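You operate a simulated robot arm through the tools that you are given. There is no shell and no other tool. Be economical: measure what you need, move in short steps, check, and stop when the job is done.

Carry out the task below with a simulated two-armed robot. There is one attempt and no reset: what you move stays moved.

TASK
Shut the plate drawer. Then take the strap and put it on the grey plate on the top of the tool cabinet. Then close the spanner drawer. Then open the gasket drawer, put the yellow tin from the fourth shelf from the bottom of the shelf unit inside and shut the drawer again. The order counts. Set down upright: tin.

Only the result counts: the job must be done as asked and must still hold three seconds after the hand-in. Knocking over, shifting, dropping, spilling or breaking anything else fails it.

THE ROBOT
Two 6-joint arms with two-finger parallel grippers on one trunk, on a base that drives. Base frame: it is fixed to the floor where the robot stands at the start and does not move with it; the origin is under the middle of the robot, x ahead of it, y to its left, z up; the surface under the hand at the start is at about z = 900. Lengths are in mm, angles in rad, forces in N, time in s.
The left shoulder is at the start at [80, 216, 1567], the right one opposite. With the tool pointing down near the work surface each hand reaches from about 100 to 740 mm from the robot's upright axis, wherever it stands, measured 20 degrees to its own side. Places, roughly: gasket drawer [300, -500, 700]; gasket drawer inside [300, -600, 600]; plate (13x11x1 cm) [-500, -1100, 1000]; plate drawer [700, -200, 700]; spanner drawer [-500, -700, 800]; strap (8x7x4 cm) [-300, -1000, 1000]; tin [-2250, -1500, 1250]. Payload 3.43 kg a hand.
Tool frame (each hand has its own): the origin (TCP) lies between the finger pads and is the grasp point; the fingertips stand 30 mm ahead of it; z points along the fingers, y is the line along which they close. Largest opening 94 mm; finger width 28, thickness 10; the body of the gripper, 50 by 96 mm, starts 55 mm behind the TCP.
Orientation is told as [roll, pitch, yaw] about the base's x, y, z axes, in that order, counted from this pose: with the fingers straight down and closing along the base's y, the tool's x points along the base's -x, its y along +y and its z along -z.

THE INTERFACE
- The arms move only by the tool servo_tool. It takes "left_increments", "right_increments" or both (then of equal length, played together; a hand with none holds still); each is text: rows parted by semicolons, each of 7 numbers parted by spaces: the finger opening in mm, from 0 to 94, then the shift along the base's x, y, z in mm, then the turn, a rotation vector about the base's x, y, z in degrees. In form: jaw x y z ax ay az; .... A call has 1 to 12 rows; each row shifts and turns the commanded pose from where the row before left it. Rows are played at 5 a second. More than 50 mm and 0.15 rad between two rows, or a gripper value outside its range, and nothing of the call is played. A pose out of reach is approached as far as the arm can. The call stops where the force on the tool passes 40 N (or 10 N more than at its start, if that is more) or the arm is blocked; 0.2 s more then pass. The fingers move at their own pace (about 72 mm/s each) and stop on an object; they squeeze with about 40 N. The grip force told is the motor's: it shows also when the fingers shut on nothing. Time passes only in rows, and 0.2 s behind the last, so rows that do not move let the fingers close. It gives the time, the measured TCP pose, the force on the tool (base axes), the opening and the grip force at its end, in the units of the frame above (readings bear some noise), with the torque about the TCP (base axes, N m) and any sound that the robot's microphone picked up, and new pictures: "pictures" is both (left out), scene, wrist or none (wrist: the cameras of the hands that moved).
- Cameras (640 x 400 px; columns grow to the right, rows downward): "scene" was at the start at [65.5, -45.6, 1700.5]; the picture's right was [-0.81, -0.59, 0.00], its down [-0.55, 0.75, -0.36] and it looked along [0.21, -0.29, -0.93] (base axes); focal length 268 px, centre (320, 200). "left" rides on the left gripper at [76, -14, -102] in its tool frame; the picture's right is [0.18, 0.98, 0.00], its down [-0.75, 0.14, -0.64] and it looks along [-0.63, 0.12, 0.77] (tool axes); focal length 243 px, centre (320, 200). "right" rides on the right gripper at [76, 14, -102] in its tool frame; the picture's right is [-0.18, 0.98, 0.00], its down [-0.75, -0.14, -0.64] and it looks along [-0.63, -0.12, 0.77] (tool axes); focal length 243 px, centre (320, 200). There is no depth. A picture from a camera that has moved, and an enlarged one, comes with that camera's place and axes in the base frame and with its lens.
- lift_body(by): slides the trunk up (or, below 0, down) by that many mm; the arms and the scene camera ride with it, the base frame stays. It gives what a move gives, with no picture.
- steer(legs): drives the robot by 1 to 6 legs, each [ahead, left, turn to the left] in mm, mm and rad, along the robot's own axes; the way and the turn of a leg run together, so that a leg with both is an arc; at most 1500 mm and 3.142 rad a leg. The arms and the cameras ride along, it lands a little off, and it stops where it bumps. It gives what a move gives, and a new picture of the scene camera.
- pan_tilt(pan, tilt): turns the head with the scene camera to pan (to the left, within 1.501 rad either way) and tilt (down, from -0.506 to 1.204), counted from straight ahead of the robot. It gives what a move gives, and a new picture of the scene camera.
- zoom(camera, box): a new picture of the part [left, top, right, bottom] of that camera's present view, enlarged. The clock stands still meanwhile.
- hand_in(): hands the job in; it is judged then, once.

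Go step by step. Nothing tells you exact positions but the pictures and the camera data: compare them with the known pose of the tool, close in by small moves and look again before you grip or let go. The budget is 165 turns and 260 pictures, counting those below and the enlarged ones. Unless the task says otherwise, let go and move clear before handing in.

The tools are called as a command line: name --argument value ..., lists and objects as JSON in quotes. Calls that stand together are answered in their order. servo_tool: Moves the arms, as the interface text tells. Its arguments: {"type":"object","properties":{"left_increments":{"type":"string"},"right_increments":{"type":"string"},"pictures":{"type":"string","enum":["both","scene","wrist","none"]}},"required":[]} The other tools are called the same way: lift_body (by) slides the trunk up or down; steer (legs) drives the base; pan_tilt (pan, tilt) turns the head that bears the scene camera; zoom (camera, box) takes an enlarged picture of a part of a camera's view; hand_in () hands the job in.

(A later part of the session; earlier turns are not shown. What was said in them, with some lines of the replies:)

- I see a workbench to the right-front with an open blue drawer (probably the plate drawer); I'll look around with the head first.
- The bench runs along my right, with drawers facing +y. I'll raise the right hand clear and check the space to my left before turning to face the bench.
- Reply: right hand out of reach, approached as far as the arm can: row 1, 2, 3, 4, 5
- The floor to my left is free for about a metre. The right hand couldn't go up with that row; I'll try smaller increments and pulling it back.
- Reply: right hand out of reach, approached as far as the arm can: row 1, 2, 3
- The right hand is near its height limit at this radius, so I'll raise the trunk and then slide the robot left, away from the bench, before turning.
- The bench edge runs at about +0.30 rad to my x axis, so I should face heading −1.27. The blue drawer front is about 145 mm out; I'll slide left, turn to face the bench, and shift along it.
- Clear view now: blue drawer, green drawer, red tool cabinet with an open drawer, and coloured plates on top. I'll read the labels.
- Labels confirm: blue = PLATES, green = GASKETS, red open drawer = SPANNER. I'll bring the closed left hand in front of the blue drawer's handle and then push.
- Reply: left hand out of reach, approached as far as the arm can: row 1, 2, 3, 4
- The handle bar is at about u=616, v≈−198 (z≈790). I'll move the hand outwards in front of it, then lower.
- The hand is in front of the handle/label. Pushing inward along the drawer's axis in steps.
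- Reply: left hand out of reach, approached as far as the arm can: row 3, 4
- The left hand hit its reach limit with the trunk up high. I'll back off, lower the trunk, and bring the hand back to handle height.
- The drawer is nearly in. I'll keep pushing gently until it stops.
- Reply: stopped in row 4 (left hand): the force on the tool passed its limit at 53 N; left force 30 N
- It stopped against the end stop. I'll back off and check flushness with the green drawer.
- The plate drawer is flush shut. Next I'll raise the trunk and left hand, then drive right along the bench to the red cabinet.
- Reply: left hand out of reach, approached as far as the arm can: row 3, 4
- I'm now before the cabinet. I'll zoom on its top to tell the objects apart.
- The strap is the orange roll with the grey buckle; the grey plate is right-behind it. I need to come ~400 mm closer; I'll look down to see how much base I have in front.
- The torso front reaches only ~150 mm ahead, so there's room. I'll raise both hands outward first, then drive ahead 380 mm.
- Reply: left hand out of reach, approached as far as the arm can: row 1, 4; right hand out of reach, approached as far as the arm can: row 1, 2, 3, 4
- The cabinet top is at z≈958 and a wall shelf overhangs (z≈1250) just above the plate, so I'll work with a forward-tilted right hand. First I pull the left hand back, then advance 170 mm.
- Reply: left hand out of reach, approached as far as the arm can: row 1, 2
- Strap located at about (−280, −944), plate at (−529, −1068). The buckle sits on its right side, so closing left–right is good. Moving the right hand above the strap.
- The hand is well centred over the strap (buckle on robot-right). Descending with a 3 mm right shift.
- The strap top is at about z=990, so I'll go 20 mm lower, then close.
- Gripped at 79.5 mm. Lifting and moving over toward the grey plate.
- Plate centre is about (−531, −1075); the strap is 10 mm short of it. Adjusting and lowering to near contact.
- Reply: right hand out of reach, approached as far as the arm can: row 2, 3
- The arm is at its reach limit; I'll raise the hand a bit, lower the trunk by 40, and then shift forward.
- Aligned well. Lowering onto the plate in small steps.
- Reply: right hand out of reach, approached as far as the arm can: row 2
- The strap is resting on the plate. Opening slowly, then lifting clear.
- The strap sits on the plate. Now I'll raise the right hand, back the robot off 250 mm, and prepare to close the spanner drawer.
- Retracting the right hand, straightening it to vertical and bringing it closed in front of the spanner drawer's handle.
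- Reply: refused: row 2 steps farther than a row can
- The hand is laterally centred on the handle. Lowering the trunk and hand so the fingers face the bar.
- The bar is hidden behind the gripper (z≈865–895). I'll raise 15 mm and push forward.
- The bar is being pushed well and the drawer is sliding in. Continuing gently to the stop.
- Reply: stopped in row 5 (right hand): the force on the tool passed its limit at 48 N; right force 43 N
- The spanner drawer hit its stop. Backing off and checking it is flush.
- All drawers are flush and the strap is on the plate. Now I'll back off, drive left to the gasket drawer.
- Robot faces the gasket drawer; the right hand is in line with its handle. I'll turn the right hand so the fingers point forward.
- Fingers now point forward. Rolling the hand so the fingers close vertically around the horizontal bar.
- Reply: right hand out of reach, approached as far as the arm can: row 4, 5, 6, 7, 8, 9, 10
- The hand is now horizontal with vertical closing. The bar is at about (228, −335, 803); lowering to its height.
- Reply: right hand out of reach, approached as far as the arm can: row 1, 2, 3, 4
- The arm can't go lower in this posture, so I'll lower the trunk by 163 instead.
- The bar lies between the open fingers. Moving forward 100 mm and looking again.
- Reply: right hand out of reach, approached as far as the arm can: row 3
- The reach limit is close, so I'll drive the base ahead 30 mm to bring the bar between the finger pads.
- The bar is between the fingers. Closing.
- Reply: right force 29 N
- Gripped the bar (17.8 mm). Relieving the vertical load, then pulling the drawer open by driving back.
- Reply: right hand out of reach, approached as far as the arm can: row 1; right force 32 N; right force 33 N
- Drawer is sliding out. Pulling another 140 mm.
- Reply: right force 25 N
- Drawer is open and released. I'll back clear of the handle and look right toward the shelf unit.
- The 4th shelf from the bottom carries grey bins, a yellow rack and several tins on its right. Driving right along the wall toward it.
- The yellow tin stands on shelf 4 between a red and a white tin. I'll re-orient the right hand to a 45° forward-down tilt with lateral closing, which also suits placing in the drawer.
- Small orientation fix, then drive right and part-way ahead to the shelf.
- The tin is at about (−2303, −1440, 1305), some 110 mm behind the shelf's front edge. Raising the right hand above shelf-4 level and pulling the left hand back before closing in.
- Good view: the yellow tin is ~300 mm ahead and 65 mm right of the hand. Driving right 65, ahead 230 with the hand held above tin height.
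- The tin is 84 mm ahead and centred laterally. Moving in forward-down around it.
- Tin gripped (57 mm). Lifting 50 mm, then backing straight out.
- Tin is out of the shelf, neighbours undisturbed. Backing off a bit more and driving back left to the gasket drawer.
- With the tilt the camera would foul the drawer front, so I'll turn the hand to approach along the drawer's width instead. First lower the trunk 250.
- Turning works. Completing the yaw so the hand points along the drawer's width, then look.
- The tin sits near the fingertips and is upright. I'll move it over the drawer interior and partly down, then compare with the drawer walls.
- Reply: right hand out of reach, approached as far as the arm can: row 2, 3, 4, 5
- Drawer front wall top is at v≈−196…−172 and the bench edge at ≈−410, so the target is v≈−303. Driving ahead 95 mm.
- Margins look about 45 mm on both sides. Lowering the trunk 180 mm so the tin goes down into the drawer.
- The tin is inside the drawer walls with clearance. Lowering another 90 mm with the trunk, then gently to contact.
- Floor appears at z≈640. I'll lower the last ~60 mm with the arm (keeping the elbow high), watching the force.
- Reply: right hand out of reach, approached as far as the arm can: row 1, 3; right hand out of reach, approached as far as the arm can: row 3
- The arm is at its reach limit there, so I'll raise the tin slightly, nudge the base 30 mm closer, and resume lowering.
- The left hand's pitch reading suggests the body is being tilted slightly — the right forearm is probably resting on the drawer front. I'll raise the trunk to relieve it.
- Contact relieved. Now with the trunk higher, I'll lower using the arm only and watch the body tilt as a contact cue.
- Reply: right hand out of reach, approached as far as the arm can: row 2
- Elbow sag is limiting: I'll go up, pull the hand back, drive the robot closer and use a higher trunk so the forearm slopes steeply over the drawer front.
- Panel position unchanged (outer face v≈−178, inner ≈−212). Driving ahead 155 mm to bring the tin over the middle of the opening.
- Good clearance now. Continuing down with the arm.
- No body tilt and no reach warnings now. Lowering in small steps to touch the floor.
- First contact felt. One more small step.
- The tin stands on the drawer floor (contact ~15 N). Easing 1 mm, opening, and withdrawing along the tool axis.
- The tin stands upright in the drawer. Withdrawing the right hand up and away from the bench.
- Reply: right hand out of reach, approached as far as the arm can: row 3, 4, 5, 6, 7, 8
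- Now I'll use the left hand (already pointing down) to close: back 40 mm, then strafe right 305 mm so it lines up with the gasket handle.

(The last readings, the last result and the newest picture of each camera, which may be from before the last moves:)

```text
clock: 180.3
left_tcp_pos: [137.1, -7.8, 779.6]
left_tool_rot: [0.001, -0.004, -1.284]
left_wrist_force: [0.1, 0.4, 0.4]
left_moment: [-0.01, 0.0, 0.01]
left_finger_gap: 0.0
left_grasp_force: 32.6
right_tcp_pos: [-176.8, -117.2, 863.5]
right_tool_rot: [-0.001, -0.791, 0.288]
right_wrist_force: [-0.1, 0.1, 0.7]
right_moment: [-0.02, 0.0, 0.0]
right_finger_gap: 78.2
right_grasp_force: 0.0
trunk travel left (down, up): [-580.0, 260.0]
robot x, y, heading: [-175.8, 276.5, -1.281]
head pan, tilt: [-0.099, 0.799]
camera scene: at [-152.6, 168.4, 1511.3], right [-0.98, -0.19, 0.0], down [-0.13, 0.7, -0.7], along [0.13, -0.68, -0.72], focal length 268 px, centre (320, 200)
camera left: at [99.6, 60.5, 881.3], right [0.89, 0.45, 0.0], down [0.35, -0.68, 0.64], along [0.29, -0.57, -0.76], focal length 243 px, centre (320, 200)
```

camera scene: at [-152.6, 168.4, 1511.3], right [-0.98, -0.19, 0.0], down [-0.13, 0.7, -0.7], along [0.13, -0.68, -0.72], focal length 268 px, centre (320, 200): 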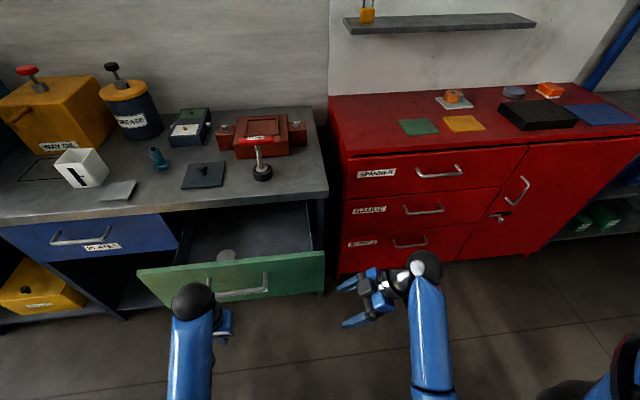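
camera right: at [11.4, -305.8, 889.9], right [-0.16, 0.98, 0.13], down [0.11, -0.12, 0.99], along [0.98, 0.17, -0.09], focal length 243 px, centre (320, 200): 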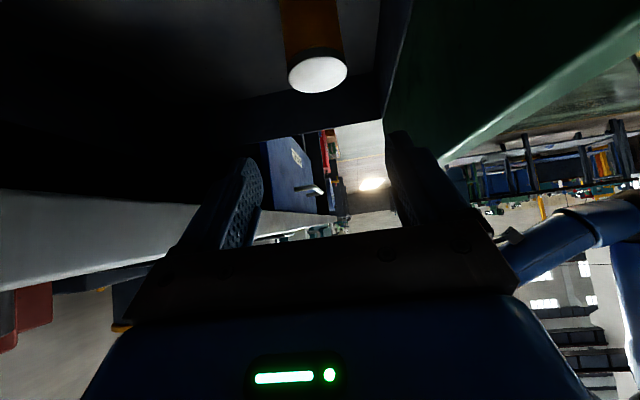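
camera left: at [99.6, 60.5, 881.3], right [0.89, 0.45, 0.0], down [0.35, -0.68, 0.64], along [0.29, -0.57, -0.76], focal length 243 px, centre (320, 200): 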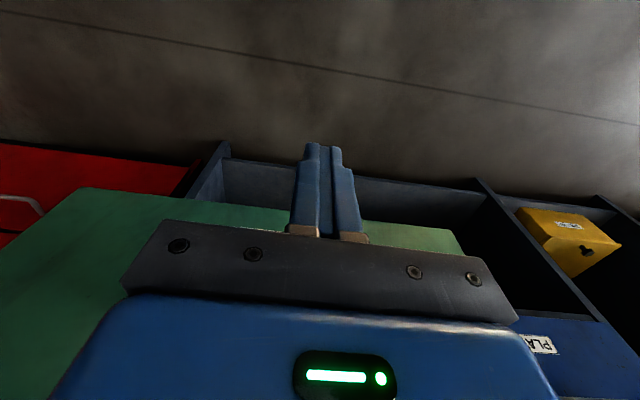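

Left hand is closed and lined up with the handle. Approaching, then pushing slowly so the tin doesn't tip.

servo_tool --left_increments "0 4.5 -14.3 -2 0 0 0;0 4.5 -14.3 -2 0 0 0;0 4.5 -14.3 0 0 0 0;0 4.5 -14.3 0 0 0 0;0 2.4 -7.6 0 0 0 0;0 2.4 -7.6 0 0 0 0;0 2.4 -7.6 0 0 0 0;0 2.4 -7.6 0 0 0 0;0 2.4 -7.6 0 0 0 0;0 2.4 -7.6 0 0 0 0;0 2.4 -7.6 0 0 0 0;0 2.4 -7.6 0 0 0 0" --pictures "both"

```text
clock: 182.9
left_tcp_pos: [172.3, -128.1, 776.8]
left_tool_rot: [0.001, -0.003, -1.285]
left_wrist_force: [0.3, -0.1, 0.0]
left_moment: [-0.03, -0.05, 0.0]
left_finger_gap: 0.1
left_grasp_force: 33.0
right_tcp_pos: [-176.1, -117.2, 861.1]
right_tool_rot: [0.002, -0.792, 0.287]
right_wrist_force: [0.2, 0.0, 0.9]
right_moment: [-0.03, -0.02, 0.01]
right_finger_gap: 78.1
right_grasp_force: 0.0
trunk travel left (down, up): [-580.0, 260.0]
robot x, y, heading: [-181.0, 278.8, -1.282]
head pan, tilt: [-0.099, 0.799]
camera scene: at [-152.6, 167.8, 1511.3], right [-0.98, -0.19, 0.0], down [-0.13, 0.7, -0.7], along [0.13, -0.68, -0.72], focal length 268 px, centre (320, 200)
camera left: at [136.8, -58.1, 877.5], right [0.89, 0.45, 0.0], down [0.35, -0.68, 0.64], along [0.29, -0.57, -0.76], focal length 243 px, centre (320, 200)
```

scene: 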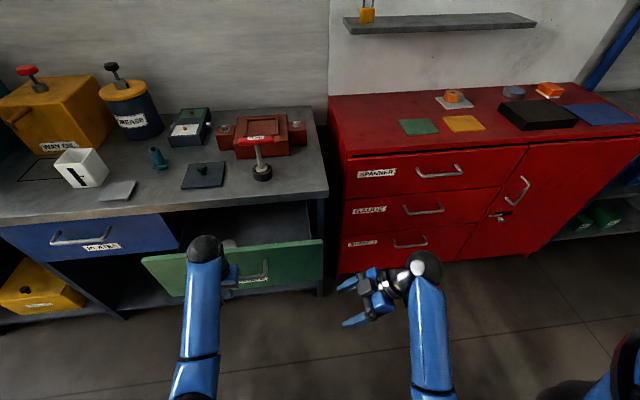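
left: 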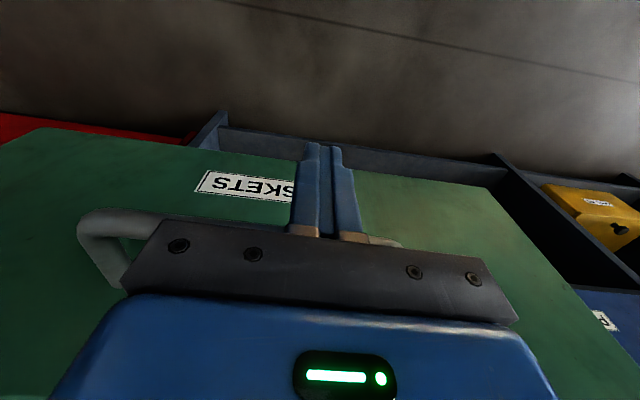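

Contact made on the bar; the drawer slides smoothly. Continuing slowly.

servo_tool --left_increments "0 2.4 -8.5 0 0 0 0;0 2.4 -8.5 0 0 0 0;0 2.4 -8.5 0 0 0 0;0 2.4 -8.5 0 0 0 0;0 2.4 -8.5 0 0 0 0;0 2.4 -8.5 0 0 0 0;0 2.4 -8.5 0 0 0 0;0 2.4 -8.5 0 0 0 0;0 2.4 -8.5 0 0 0 0;0 2.4 -8.5 0 0 0 0;0 2.4 -8.5 0 0 0 0;0 2.4 -8.5 0 0 0 0" --pictures "both"

```text
clock: 185.5
left_tcp_pos: [201.6, -229.6, 775.8]
left_tool_rot: [0.0, -0.003, -1.285]
left_wrist_force: [0.2, 0.4, 0.7]
left_moment: [-0.05, -0.01, 0.01]
left_finger_gap: 0.1
left_grasp_force: 32.8
right_tcp_pos: [-177.0, -116.8, 861.7]
right_tool_rot: [0.002, -0.791, 0.287]
right_wrist_force: [0.2, 0.2, -0.3]
right_moment: [-0.02, -0.02, 0.04]
right_finger_gap: 77.9
right_grasp_force: 0.0
trunk travel left (down, up): [-580.0, 260.0]
robot x, y, heading: [-175.1, 277.7, -1.283]
head pan, tilt: [-0.099, 0.799]
camera scene: at [-152.7, 167.8, 1511.3], right [-0.98, -0.19, 0.0], down [-0.13, 0.7, -0.7], along [0.13, -0.68, -0.72], focal length 268 px, centre (320, 200)
camera left: at [165.4, -160.0, 877.2], right [0.89, 0.45, 0.0], down [0.35, -0.68, 0.64], along [0.29, -0.57, -0.76], focal length 243 px, centre (320, 200)
```

scene: 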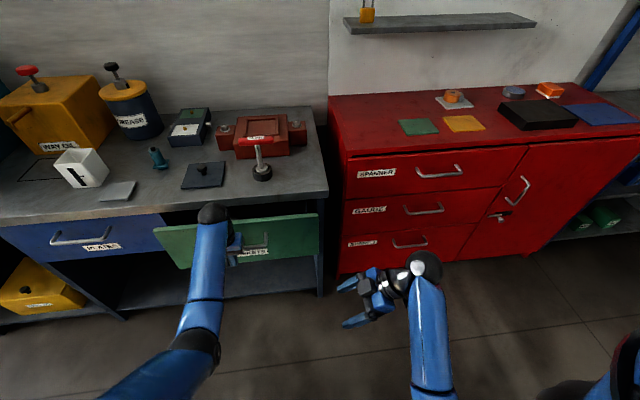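
left: 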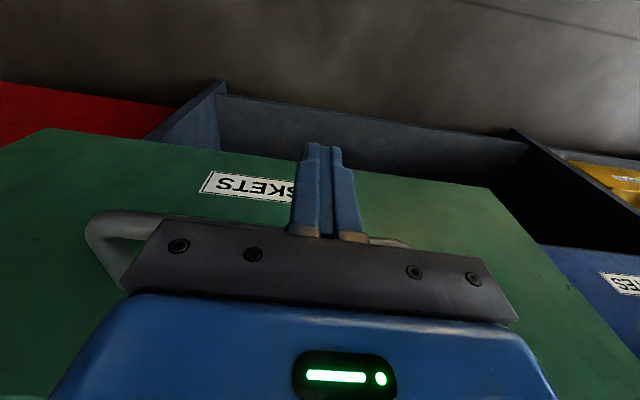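

servo_tool --left_increments "0 2.4 -8.5 0 0 0 0;0 2.4 -8.5 0 0 0 0;0 2.4 -8.5 0 0 0 0;0 2.4 -8.5 0 0 0 0;0 2.4 -8.5 0 0 0 0;0 2.4 -8.5 0 0 0 0;0 2.4 -8.5 0 0 0 0;0 2.4 -8.5 0 0 0 0;0 2.4 -8.5 0 0 0 0;0 0 0 0 0 0 0" --pictures "scene"

```text
clock: 187.7
left_tcp_pos: [223.4, -304.9, 775.6]
left_tool_rot: [-0.001, -0.005, -1.284]
left_wrist_force: [0.0, -1.2, -0.6]
left_moment: [-0.02, 0.03, -0.01]
left_finger_gap: 0.0
left_grasp_force: 32.8
right_tcp_pos: [-176.4, -117.4, 862.3]
right_tool_rot: [0.001, -0.789, 0.287]
right_wrist_force: [-0.2, 0.2, 0.1]
right_moment: [0.03, 0.01, 0.01]
right_finger_gap: 78.3
right_grasp_force: 0.0
trunk travel left (down, up): [-580.0, 260.0]
robot x, y, heading: [-180.4, 274.4, -1.284]
head pan, tilt: [-0.099, 0.799]
camera scene: at [-152.7, 168.1, 1511.3], right [-0.98, -0.19, 0.0], down [-0.13, 0.7, -0.7], along [0.13, -0.68, -0.72], focal length 268 px, centre (320, 200)
```

scene: 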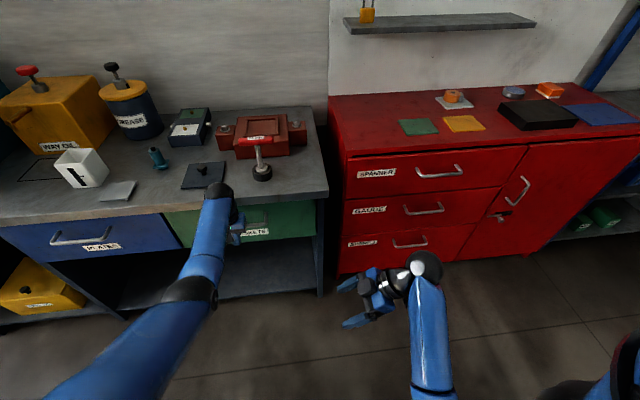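

Nearly closed; final slow push to the stop.

servo_tool --left_increments "0 1.5 -4.8 0 0 0 0;0 1.5 -4.8 0 0 0 0;0 1.5 -4.8 0 0 0 0;0 1.5 -4.8 0 0 0 0;0 1.5 -4.8 0 0 0 0;0 1.5 -4.8 0 0 0 0;0 0 0 0 0 0 0" --pictures "both"

```text
clock: 188.9
left_tcp_pos: [227.6, -315.8, 772.7]
left_tool_rot: [0.001, 0.02, -1.282]
left_wrist_force: [-8.3, 22.0, 13.1]
left_moment: [-0.61, -0.41, 0.27]
left_finger_gap: 0.0
left_grasp_force: 32.8
right_tcp_pos: [-177.7, -114.5, 863.7]
right_tool_rot: [-0.004, -0.791, 0.292]
right_wrist_force: [0.2, -0.3, -0.5]
right_moment: [0.0, 0.0, -0.03]
right_finger_gap: 78.1
right_grasp_force: 0.1
trunk travel left (down, up): [-580.0, 260.0]
robot x, y, heading: [-176.4, 278.2, -1.278]
head pan, tilt: [-0.099, 0.799]
stopped in row 5 (left hand): the force on the tool passed its limit at 43 N (the readings are from after the stop); the commanded pose is now the measured one
camera scene: at [-155.0, 172.9, 1511.8], right [-0.98, -0.19, 0.0], down [-0.13, 0.7, -0.7], along [0.13, -0.69, -0.72], focal length 268 px, centre (320, 200)
camera left: at [191.7, -249.9, 876.2], right [0.89, 0.46, 0.0], down [0.35, -0.69, 0.63], along [0.29, -0.56, -0.78], focal length 243 px, centre (320, 200)
```

scene: 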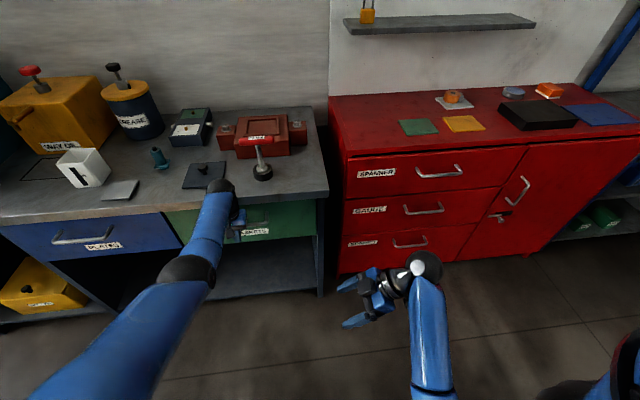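
left: 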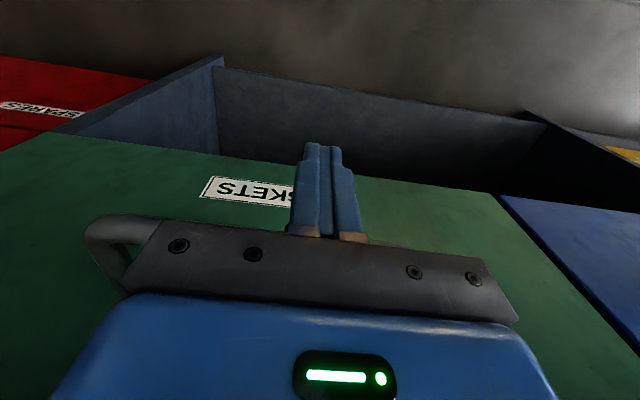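

It reached the stop, flush with its neighbour. Backing the left hand off and doing a final check.

servo_tool --left_increments "0 -6 19 0 0 0 0;0 -12 38 0 0 0 0;0 -12 38 0 0 0 0;0 -12 38 0 0 0 0" --pictures "none"

zoom --camera "scene" --box '[0, 90, 340, 300]'

zoom --camera "scene" --box '[320, 70, 640, 270]'

```text
clock: 189.9
left_tcp_pos: [185.5, -186.4, 772.5]
left_tool_rot: [-0.002, 0.014, -1.282]
left_wrist_force: [-0.3, 1.0, 1.3]
left_moment: [-0.01, -0.01, 0.01]
left_finger_gap: 0.1
left_grasp_force: 32.9
right_tcp_pos: [-176.0, -116.5, 863.2]
right_tool_rot: [-0.001, -0.791, 0.29]
right_wrist_force: [-0.3, 0.2, -0.7]
right_moment: [0.0, 0.01, -0.05]
right_finger_gap: 77.9
right_grasp_force: 0.0
trunk travel left (down, up): [-580.0, 260.0]
robot x, y, heading: [-181.3, 278.6, -1.285]
head pan, tilt: [-0.099, 0.799]
```

```text
1.88 times, centred on (170, 195) of scene
camera zoom: at [-153.1, 170.5, 1511.5], right [-0.98, -0.19, 0.0], down [-0.13, 0.7, -0.7], along [0.13, -0.69, -0.72], focal length 505 px, centre (602, 209)
```

zoom: 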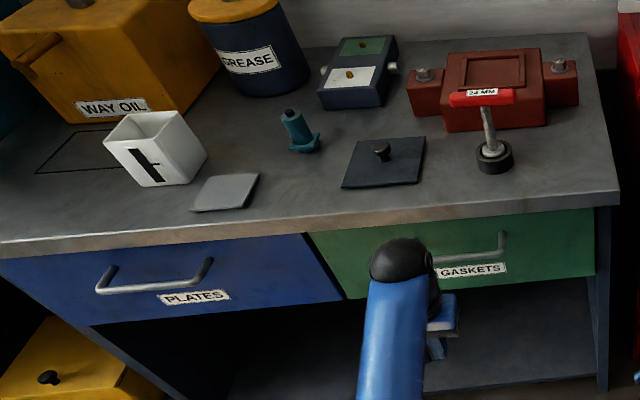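

```text
2.00 times, centred on (480, 170) of scene
camera zoom: at [-153.1, 170.5, 1511.5], right [-0.98, -0.19, 0.0], down [-0.13, 0.7, -0.7], along [0.13, -0.69, -0.72], focal length 536 px, centre (0, 260)
```

zoom: 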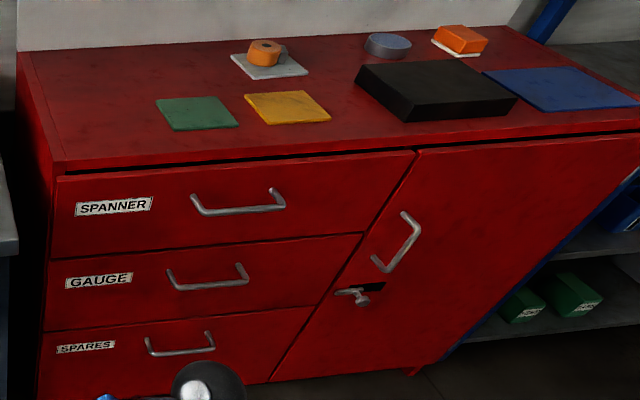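

All three drawers are flush shut, the strap is on the grey plate, nothing else has moved, and both hands are clear. Handing in.

hand_in

```text
The job is handed in.
```

The job is handed in, with every step done in the order you gave. I can't see inside the closed gasket drawer. The yellow tin was standing upright when I let go, and I pushed the drawer shut slowly.

- **Plate drawer:** shut and flush.
- **Strap:** on the grey plate on top of the tool cabinet.
- **Spanner drawer:** shut and flush.
- **Gasket drawer:** opened, yellow tin set inside, then shut and flush.

While I was lowering the tin, the right forearm seemed to press on the open gasket drawer's front. I raised the arm and changed the approach. A check afterwards showed the drawer had not shifted. The final pictures showed nothing else on the bench or cabinet moved. The red and white tins next to the yellow one were still in place when I backed away from the shelf.
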